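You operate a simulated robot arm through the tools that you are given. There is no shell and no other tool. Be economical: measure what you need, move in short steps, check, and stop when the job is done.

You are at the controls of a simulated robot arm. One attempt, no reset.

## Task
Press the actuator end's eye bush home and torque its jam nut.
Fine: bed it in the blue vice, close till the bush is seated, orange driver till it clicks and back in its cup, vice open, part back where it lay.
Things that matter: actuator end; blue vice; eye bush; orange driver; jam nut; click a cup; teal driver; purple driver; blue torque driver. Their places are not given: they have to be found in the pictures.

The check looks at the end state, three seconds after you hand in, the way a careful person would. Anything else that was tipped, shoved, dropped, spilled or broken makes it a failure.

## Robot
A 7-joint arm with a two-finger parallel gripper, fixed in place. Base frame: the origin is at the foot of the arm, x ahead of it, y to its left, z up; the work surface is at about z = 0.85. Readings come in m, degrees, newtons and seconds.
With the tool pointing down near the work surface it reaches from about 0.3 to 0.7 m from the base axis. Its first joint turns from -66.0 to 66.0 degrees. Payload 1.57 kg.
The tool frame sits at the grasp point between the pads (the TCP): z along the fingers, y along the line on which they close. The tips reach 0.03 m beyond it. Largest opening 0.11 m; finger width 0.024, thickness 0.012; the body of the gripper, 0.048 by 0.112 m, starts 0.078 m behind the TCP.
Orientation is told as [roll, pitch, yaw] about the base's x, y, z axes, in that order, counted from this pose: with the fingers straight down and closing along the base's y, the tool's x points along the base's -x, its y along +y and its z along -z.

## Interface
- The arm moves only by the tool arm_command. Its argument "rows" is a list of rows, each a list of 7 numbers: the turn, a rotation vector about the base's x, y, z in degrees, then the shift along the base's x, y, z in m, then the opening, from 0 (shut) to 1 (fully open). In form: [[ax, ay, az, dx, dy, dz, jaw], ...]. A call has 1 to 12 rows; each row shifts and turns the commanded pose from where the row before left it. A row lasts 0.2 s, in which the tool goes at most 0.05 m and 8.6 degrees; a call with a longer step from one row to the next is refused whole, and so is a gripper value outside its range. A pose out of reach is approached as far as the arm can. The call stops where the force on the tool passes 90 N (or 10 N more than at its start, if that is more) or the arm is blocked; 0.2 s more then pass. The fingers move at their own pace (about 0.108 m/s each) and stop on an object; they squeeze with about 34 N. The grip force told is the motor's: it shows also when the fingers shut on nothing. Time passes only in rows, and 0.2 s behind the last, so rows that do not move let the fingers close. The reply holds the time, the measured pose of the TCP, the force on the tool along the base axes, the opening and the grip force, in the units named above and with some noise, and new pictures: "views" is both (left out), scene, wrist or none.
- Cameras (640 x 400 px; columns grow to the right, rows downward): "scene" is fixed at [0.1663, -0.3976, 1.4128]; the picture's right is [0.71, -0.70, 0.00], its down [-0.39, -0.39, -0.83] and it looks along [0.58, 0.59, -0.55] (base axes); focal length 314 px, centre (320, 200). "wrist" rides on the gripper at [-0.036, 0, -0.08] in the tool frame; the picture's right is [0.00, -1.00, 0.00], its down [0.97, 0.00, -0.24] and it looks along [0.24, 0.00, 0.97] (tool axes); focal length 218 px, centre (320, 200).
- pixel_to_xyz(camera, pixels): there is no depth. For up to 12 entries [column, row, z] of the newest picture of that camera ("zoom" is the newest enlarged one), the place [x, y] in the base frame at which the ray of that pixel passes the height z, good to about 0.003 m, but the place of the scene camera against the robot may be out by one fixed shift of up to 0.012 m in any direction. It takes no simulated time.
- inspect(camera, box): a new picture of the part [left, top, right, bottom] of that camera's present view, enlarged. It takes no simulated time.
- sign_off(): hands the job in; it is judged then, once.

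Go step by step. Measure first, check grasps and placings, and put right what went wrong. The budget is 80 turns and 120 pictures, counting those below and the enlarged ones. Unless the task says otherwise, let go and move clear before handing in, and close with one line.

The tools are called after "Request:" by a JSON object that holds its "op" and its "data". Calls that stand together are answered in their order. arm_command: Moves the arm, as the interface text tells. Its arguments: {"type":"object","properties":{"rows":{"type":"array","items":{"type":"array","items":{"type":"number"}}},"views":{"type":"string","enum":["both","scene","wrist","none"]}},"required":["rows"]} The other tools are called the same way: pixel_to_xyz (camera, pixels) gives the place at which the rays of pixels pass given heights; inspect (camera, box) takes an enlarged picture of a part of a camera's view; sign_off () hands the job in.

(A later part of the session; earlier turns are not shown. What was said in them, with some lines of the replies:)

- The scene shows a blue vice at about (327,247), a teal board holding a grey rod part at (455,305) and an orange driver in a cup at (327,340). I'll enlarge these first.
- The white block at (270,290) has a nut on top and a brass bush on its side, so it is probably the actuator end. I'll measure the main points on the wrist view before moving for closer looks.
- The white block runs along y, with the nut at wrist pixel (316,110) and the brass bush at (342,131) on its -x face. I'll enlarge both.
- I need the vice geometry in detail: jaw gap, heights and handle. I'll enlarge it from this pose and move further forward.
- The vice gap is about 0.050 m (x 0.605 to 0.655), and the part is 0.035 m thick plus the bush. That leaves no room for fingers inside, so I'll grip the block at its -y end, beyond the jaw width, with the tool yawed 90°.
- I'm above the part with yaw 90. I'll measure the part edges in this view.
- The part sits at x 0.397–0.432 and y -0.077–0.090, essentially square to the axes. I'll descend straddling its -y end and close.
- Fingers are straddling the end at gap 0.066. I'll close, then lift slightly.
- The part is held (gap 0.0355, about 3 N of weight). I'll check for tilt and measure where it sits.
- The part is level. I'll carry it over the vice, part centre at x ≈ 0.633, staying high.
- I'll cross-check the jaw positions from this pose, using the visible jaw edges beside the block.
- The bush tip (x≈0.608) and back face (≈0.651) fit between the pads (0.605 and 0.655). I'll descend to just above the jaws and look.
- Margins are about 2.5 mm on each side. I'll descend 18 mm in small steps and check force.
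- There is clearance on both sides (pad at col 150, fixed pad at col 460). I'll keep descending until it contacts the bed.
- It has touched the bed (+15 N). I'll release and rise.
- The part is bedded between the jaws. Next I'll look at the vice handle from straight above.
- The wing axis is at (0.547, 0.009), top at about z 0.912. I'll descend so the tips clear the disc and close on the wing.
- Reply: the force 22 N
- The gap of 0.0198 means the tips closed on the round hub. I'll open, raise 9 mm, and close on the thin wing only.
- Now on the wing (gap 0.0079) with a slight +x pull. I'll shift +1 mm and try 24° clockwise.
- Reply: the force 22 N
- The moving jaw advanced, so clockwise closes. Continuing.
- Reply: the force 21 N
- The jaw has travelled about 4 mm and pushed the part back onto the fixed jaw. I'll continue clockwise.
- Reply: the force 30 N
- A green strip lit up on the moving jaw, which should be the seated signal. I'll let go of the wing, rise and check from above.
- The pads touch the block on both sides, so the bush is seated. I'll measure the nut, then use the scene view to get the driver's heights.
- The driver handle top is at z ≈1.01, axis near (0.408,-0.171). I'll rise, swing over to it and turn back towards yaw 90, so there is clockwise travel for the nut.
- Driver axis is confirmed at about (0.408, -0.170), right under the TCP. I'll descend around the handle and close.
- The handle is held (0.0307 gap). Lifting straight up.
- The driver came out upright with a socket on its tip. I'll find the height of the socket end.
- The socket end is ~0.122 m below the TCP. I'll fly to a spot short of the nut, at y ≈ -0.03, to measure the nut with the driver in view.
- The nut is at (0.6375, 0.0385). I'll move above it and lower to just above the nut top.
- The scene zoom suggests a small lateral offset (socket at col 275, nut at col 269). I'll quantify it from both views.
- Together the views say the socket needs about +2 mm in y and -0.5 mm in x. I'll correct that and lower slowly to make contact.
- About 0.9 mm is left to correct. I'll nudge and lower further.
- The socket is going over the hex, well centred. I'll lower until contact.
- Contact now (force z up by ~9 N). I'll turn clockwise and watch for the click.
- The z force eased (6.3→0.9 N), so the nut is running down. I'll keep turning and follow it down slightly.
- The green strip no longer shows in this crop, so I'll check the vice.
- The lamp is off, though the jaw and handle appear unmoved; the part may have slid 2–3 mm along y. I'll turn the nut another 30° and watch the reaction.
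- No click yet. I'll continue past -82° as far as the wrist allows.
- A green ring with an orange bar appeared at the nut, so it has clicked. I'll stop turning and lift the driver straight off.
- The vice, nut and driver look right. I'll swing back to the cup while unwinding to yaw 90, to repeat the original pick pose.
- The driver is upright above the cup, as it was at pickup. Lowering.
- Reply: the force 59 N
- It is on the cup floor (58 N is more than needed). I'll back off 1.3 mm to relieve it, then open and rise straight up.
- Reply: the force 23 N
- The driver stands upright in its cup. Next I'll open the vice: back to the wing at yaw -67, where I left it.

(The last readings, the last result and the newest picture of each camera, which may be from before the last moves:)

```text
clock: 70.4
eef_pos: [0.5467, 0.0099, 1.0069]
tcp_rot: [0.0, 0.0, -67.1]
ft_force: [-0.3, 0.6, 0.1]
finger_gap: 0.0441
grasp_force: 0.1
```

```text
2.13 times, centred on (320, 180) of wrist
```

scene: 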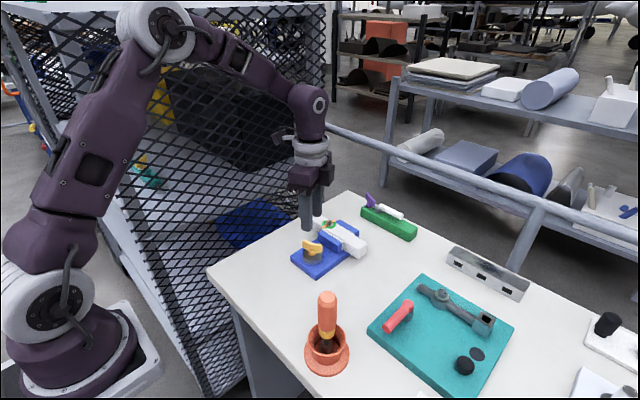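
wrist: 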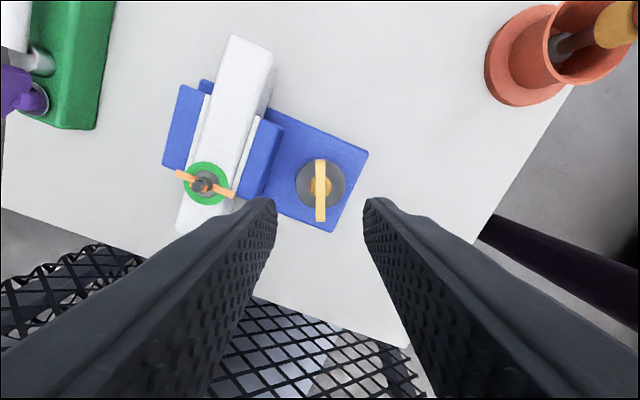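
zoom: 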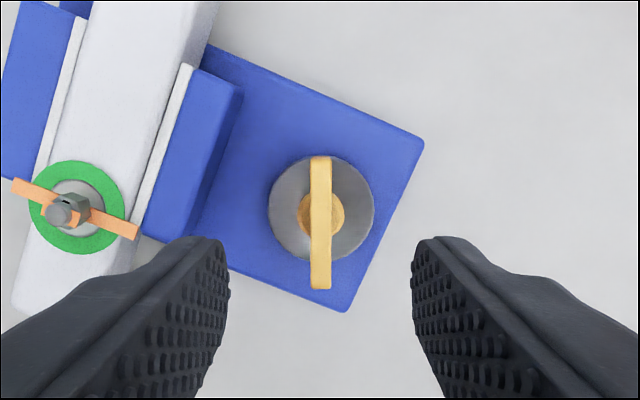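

The wing is aligned between the fingers (col 320). I'll descend to z 0.929, close on it, and turn anticlockwise.

Request:
{"op": "arm_command", "data": {"rows": [[0, 0, 0, 0, 0, -0.04, 0.4], [0, 0, 0, 0, 0, -0.03, 0.35], [0, 0, 0, 0, 0, -0.008, 0.35], [0, 0, 0, 0, 0, 0, 0.1], [0, 0, 0, 0, 0, 0, 0], [0, 0, 0, 0, 0, 0, 0]], "views": "none"}}

Request:
{"op": "arm_command", "data": {"rows": [[0, 0, 7, 0, 0, 0, 0], [0, 0, 7, 0, 0, 0, 0], [0, 0, 7, 0, 0, 0, 0], [0, 0, 7, 0, 0, 0, 0], [0, 0, 7, 0, 0, 0, 0], [0, 0, 7, 0, 0, 0, 0], [0, 0, 7, 0, 0, 0, 0], [0, 0, 7, 0, 0, 0, 0], [0, 0, 0, 0, 0, 0, 0]], "views": "none"}}

Request:
{"op": "inspect", "data": {"camera": "scene", "box": [270, 200, 370, 280]}}

```text
clock: 71.8
eef_pos: [0.5458, 0.0096, 0.9278]
tcp_rot: [-0.1, 0.0, -67.0]
ft_force: [-1.9, -1.9, -2.1]
finger_gap: 0.0077
grasp_force: 26.9
```

```text
clock: 73.8
eef_pos: [0.546, 0.01, 0.9295]
tcp_rot: [0.0, 0.0, -10.9]
ft_force: [11.2, -10.3, -19.0]
finger_gap: 0.008
grasp_force: 26.6
```

```text
5.00 times, centred on (320, 240) of scene
```

zoom: 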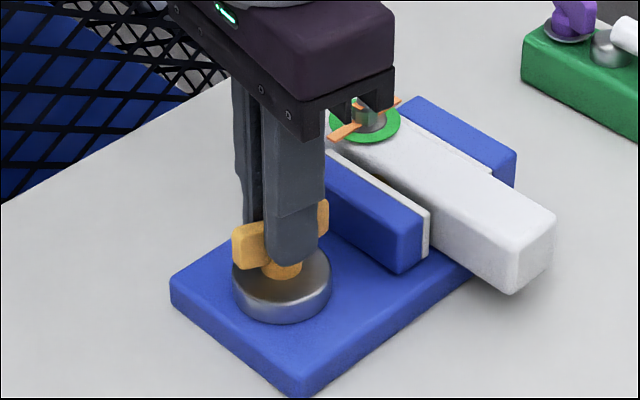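

The vice is opening. I'll continue back to the start angle.

Request:
{"op": "arm_command", "data": {"rows": [[0, 0, 7.5, 0, 0, 0, 0], [0, 0, 7.5, 0, 0, 0, 0], [0, 0, 7.5, 0, 0, 0, 0], [0, 0, 7.5, 0, 0, 0, 0], [0, 0, 7.5, 0, 0, 0, 0], [0, 0, 7.5, 0, 0, 0, 0], [0, 0, 7.5, 0, 0, 0, 0], [0, 0, 7.5, 0, 0, 0, 0], [0, 0, 7.5, 0, 0, 0, 0], [0, 0, 7.5, 0, 0, 0, 0], [0, 0, 7.5, 0, 0, 0, 0]], "views": "none"}}

Request:
{"op": "arm_command", "data": {"rows": [[0, 0, 7.5, 0, 0, 0, 0], [0, 0, 7.5, 0, 0, 0, 0], [0, 0, 4, 0, 0, 0, 0], [0, 0, 0, 0, 0, 0, 0], [0, 0, 0, 0, 0, 0, 0.3], [0, 0, 0, 0, 0, 0.0, 0.3], [0, 0, 0, 0, 0, 0.03, 0.3], [0, 0, 0, 0, 0, 0.04, 0.4], [0, 0, 0, 0, 0, 0.03, 0.5]], "views": "wrist"}}

Request:
{"op": "inspect", "data": {"camera": "scene", "box": [270, 200, 370, 280]}}

Request:
{"op": "inspect", "data": {"camera": "wrist", "box": [260, 90, 520, 270]}}

```text
clock: 76.2
eef_pos: [0.5467, 0.011, 0.9284]
tcp_rot: [0.0, 0.0, 71.7]
ft_force: [-0.4, -12.1, 8.8]
finger_gap: 0.0078
grasp_force: 26.9
```

```text
clock: 78.2
eef_pos: [0.5437, 0.009, 1.0282]
tcp_rot: [0.2, 0.0, 90.5]
ft_force: [0.9, 0.1, -0.2]
finger_gap: 0.0551
grasp_force: 0.0
```

wrist: 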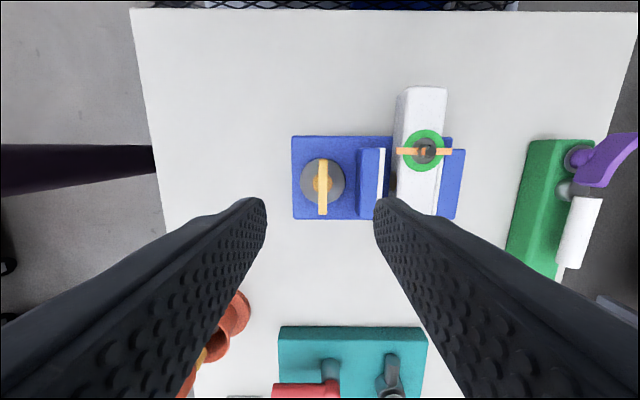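

```text
5.00 times, centred on (320, 240) of scene
```

zoom: 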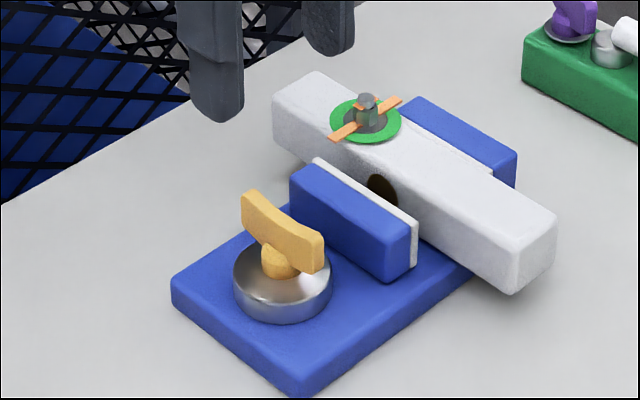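

```text
2.22 times, centred on (390, 180) of wrist
```

zoom: 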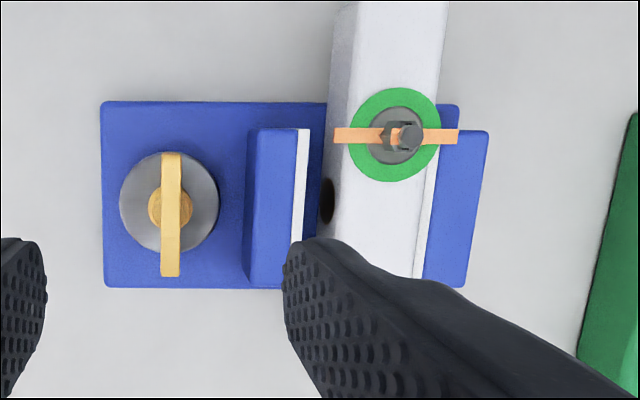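

The vice is open at its original setting and the bush no longer protrudes. I'll take one close look at the bush and check the part's pose.

Request:
{"op": "inspect", "data": {"camera": "scene", "box": [315, 215, 355, 250]}}

Request:
{"op": "pixel_to_xyz", "data": {"camera": "wrist", "pixels": [[404, 90, 0.904], [446, 90, 0.904], [395, 190, 0.904], [441, 170, 0.904], [425, 151, 0.906]]}}

```text
11.43 times, centred on (335, 232) of scene
```

zoom: 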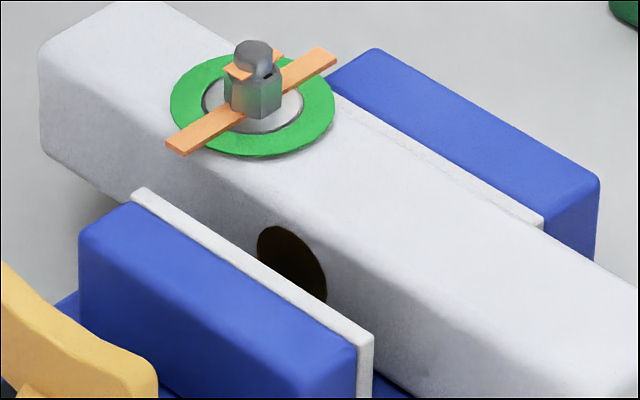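

```text
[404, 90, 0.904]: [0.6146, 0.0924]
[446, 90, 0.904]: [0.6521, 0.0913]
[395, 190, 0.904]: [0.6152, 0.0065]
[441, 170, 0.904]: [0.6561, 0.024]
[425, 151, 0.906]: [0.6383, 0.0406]
```

The bush is fully in. Next I'll move to the part's -y end to regrip it at the release pose.

Request:
{"op": "arm_command", "data": {"rows": [[0, 0, -0.5, 0.03, -0.02, 0, 0.6], [0, 0, 0, 0.03, -0.02, 0, 0.6], [0, 0, 0, 0.03, -0.0235, 0, 0.6], [0, 0, 0, 0, 0, 0, 0.6]], "views": "wrist"}}

Request:
{"op": "inspect", "data": {"camera": "wrist", "box": [220, 20, 420, 220]}}

Request:
{"op": "pixel_to_xyz", "data": {"camera": "wrist", "pixels": [[320, 205, 0.89], [320, 10, 0.904]]}}

```text
clock: 79.2
eef_pos: [0.6391, -0.0539, 1.0291]
tcp_rot: [0.0, 0.0, 90.0]
ft_force: [0.6, -0.7, 0.4]
finger_gap: 0.0658
grasp_force: 0.0
```

wrist: 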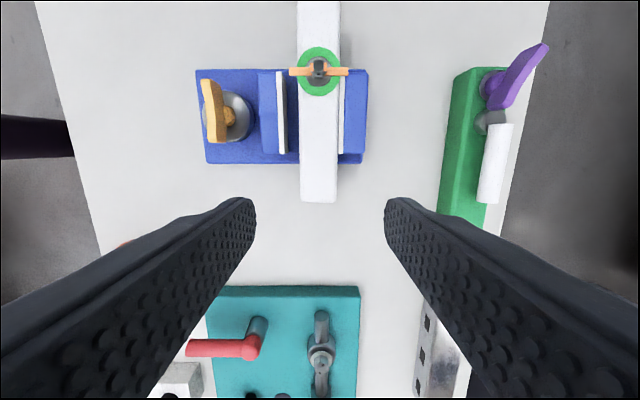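

```text
2.00 times, centred on (320, 120) of wrist
```

zoom: 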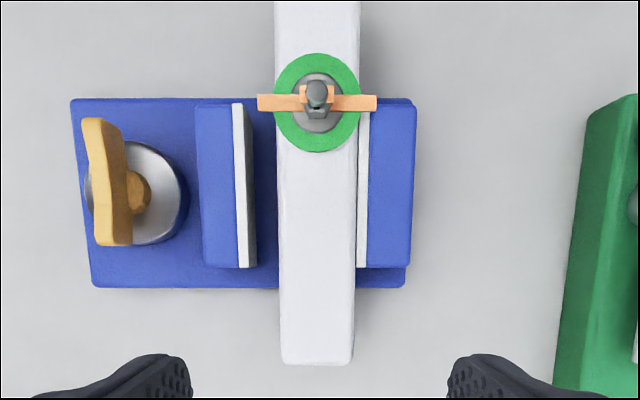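

```text
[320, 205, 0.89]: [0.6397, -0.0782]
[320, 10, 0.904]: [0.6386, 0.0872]
```

Compared with the first view, the part now sits about 4 mm further +y relative to the TCP. I'll shift so the grip repeats the original one, descend and close.

Request:
{"op": "arm_command", "data": {"rows": [[0, 0, 0, -0.001, 0.0023, -0.04, 0.6], [0, 0, 0, 0, 0, -0.04, 0.6], [0, 0, 0, 0, 0, -0.03, 0.6], [0, 0, 0, 0, 0, -0.0105, 0.6], [0, 0, 0, 0, 0, 0, 0.4], [0, 0, 0, 0, 0, 0, 0.2], [0, 0, 0, 0, 0, 0, 0], [0, 0, 0, 0, 0, 0, 0]], "views": "none"}}

Request:
{"op": "arm_command", "data": {"rows": [[0, 0, 0, 0, 0, 0.01, 0], [0, 0, 0, 0, 0, 0.02, 0], [0, 0, 0, 0, 0, 0.03, 0], [0, 0, 0, 0, 0, 0.03, 0], [0, 0, 0, 0, 0, 0, 0]]}}

Request:
{"op": "inspect", "data": {"camera": "scene", "box": [270, 170, 410, 290]}}

```text
clock: 81.0
eef_pos: [0.6376, -0.0492, 0.9089]
tcp_rot: [0.1, 0.0, 90.1]
ft_force: [-9.7, -1.2, -0.5]
finger_gap: 0.0358
grasp_force: 34.2
```

```text
clock: 82.2
eef_pos: [0.638, -0.05, 0.9982]
tcp_rot: [0.0, 0.0, 90.1]
ft_force: [0.6, -0.1, -2.7]
finger_gap: 0.0359
grasp_force: 34.2
```

scene: 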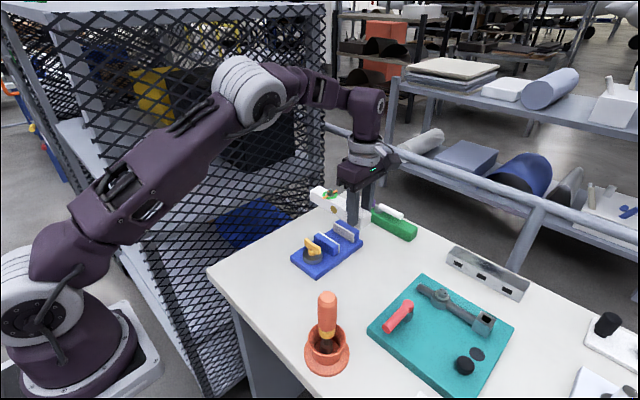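
wrist: 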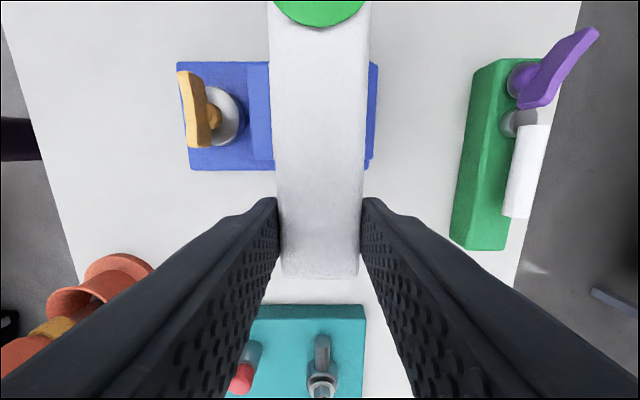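

```text
3.33 times, centred on (340, 230) of scene
```

zoom: 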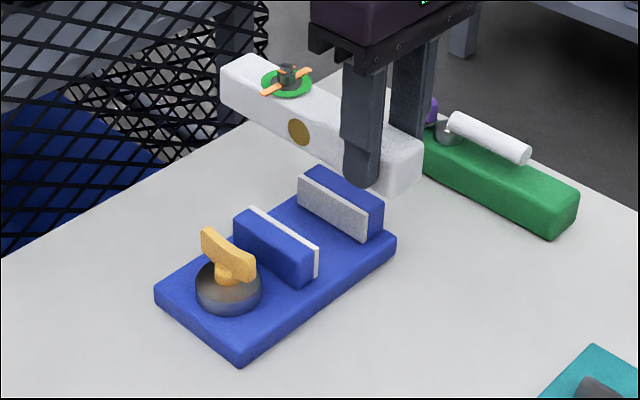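

The part is held level with the bush flush, and its end is at row 278, as in the first grip. I'll carry it back to where it lay.

Request:
{"op": "arm_command", "data": {"rows": [[0, 0, 0, -0.03, 0, 0.005, 0], [0, 0, 0, -0.04, 0, 0, 0], [0, 0, 0, -0.04, -0.002, 0, 0], [0, 0, 0, -0.04, -0.002, 0, 0], [0, 0, 0, -0.04, 0, 0, 0], [0, 0, 0, -0.033, 0, 0, 0], [0, 0, 0, 0, 0, -0.03, 0], [0, 0, 0, 0, 0, -0.03, 0], [0, 0, 0, 0, 0, -0.02, 0], [0, 0, 0, 0, 0, -0.015, 0], [0, 0, 0, 0, 0, -0.01, 0], [0, 0, 0, 0, 0, 0, 0]]}}

```text
clock: 84.8
eef_pos: [0.4113, -0.0563, 0.8975]
tcp_rot: [0.1, 0.0, 90.0]
ft_force: [-0.3, 0.0, -2.5]
finger_gap: 0.0358
grasp_force: 34.3
```

scene: 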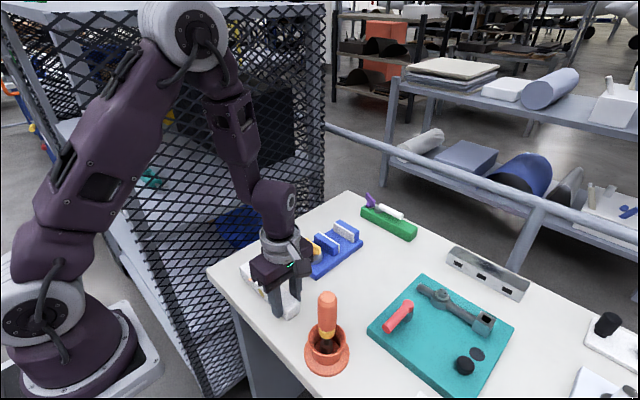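
wrist: 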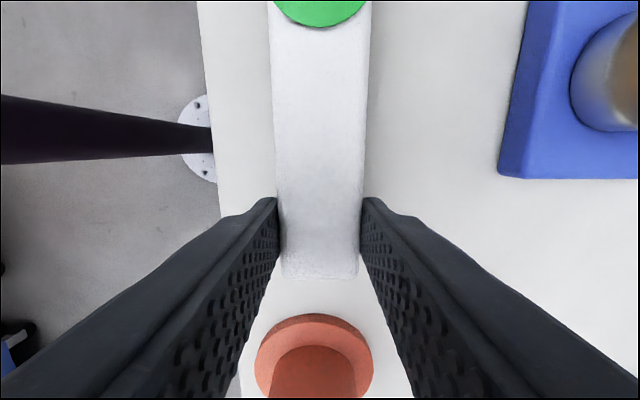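

Request:
{"op": "arm_command", "data": {"rows": [[0, 0, 0, 0.001, 0.001, -0.004, 0], [0, 0, 0, 0, 0, 0, 0]], "views": "none"}}

Request:
{"op": "arm_command", "data": {"rows": [[0, 0, 0, 0, 0, -0.003, 0], [0, 0, 0, 0, 0, 0, 0]], "views": "none"}}

Request:
{"op": "arm_command", "data": {"rows": [[0, 0, 0, 0, 0, 0, 0]], "views": "none"}}

```text
clock: 85.4
eef_pos: [0.4132, -0.0551, 0.8951]
tcp_rot: [0.0, 0.0, 90.0]
ft_force: [-0.3, -0.1, -3.4]
finger_gap: 0.0357
grasp_force: 33.8
```

```text
clock: 86.0
eef_pos: [0.414, -0.0554, 0.8912]
tcp_rot: [0.0, 0.1, 90.1]
ft_force: [0.5, 0.0, -3.2]
finger_gap: 0.0358
grasp_force: 34.1
```

```text
clock: 86.4
eef_pos: [0.414, -0.0554, 0.8908]
tcp_rot: [0.1, 0.1, 90.1]
ft_force: [1.2, 0.3, -2.8]
finger_gap: 0.0355
grasp_force: 34.2
```

Position reads (0.414, -0.0554), within 1–2 mm of the original. I'll nudge +0.7/+1 mm and lower to contact.

Request:
{"op": "arm_command", "data": {"rows": [[0, 0, 0, 0.0007, 0.001, -0.002, 0], [0, 0, 0, 0, 0, -0.001, 0], [0, 0, 0, 0, 0, 0, 0]], "views": "none"}}

Request:
{"op": "arm_command", "data": {"rows": [[0, 0, 0, 0, 0, -0.0015, 0], [0, 0, 0, 0, 0, 0, 0]], "views": "none"}}

```text
clock: 87.2
eef_pos: [0.4156, -0.0525, 0.8879]
tcp_rot: [0.0, 0.0, 90.0]
ft_force: [-0.3, -2.9, 5.9]
finger_gap: 0.0355
grasp_force: 33.9
```

```text
clock: 87.8
eef_pos: [0.4147, -0.0534, 0.8859]
tcp_rot: [-0.1, 0.0, 90.0]
ft_force: [-3.3, 0.1, 33.0]
finger_gap: 0.0356
grasp_force: 34.8
```

Firm contact with the table at the original pose. I'll ease off, release, and rise straight up to look.

Request:
{"op": "arm_command", "data": {"rows": [[0, 0, 0, 0, 0, 0.001, 0], [0, 0, 0, 0, 0, 0, 0.2], [0, 0, 0, 0, 0, 0, 0.5], [0, 0, 0, 0, 0, 0, 0.8], [0, 0, 0, 0, 0, 0.03, 0.8], [0, 0, 0, 0, 0, 0.04, 0.8], [0, 0, 0, 0, 0, 0.05, 1], [0, 0, 0, 0, 0, 0, 1]]}}

Request:
{"op": "inspect", "data": {"camera": "wrist", "box": [220, 0, 420, 220]}}

Request:
{"op": "inspect", "data": {"camera": "scene", "box": [230, 200, 370, 380]}}

```text
clock: 89.6
eef_pos: [0.4159, -0.0516, 1.0065]
tcp_rot: [0.0, 0.0, 90.0]
ft_force: [-0.1, -0.6, -1.2]
finger_gap: 0.1103
grasp_force: 0.0
```

scene: 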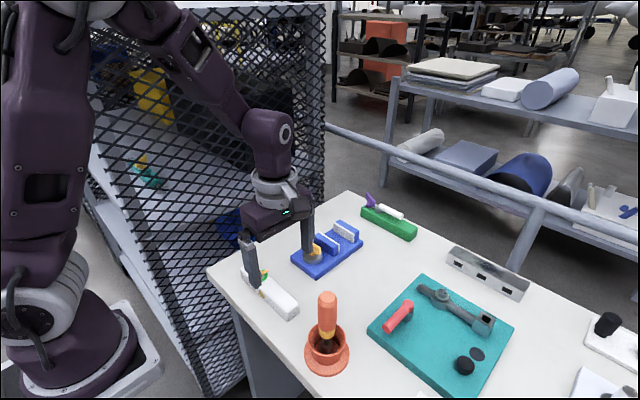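
wrist: 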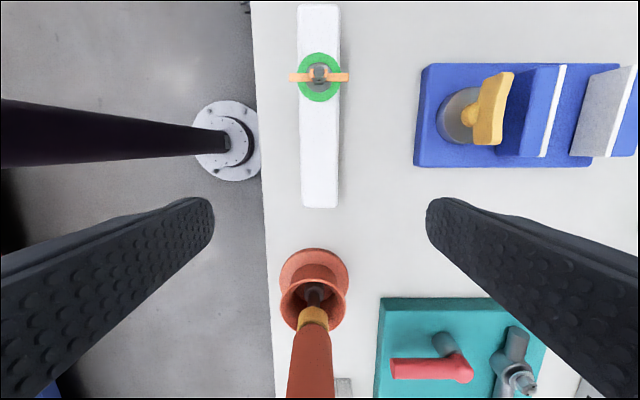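

```text
1.82 times, centred on (320, 110) of wrist
```

zoom: 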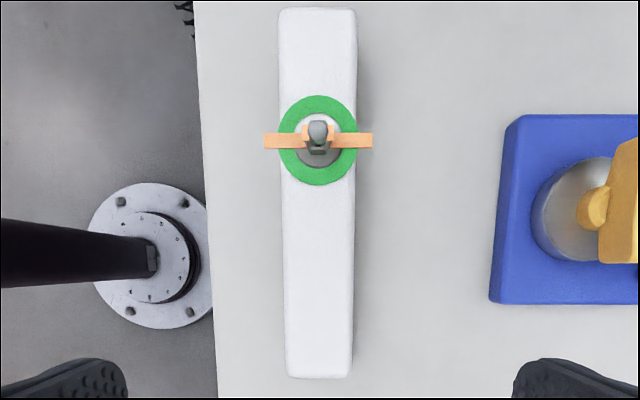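

```text
2.22 times, centred on (300, 290) of scene
```

zoom: 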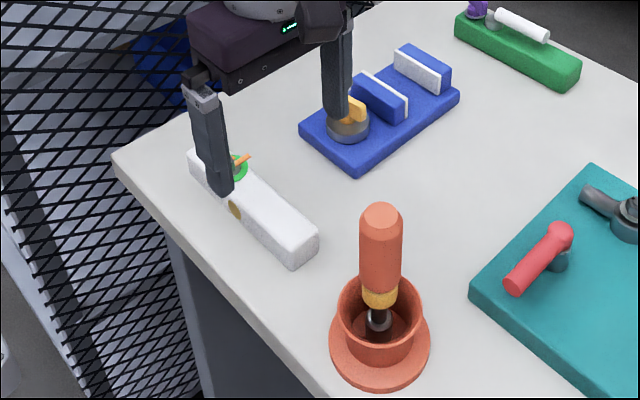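

The part lies exactly as in the first view (zoom cols 280–357, rows 8–378). I'll rise clear and do a last check.

Request:
{"op": "arm_command", "data": {"rows": [[0, 0, 0, 0, 0, 0.05, 1], [0, 0, 0, 0, 0, 0.05, 1], [0, 0, 0, 0, 0, 0.05, 1], [0, 0, 0, 0, 0, 0, 1]], "views": "scene"}}

Request:
{"op": "inspect", "data": {"camera": "scene", "box": [220, 190, 400, 390]}}

```text
clock: 90.6
eef_pos: [0.4154, -0.0514, 1.154]
tcp_rot: [0.0, 0.0, 90.0]
ft_force: [0.7, -0.1, -0.3]
finger_gap: 0.1101
grasp_force: 0.0
```

scene: 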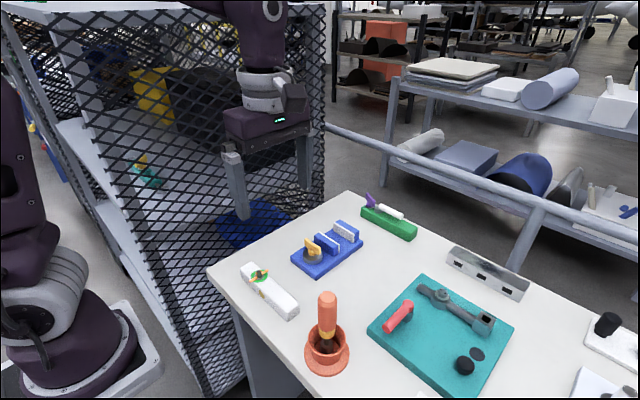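

```text
2.00 times, centred on (310, 290) of scene
```

zoom: 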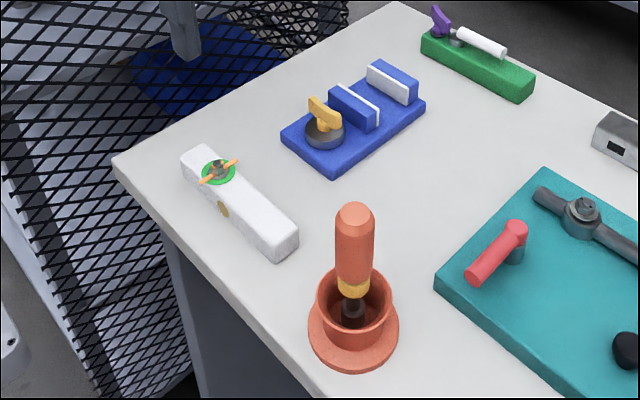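

The last picture shows the bush flush, the nut marked as torqued, the driver upright in its cup, the vice open and the part back in place. Handing in.

Request:
{"op": "sign_off", "data": {}}

```text
The job is handed in.
```

The eye bush is pressed home and the jam nut is torqued to its click; the orange driver is back in its cup, the vice is open, and the actuator end is back where it lay to within about 1–2 mm.
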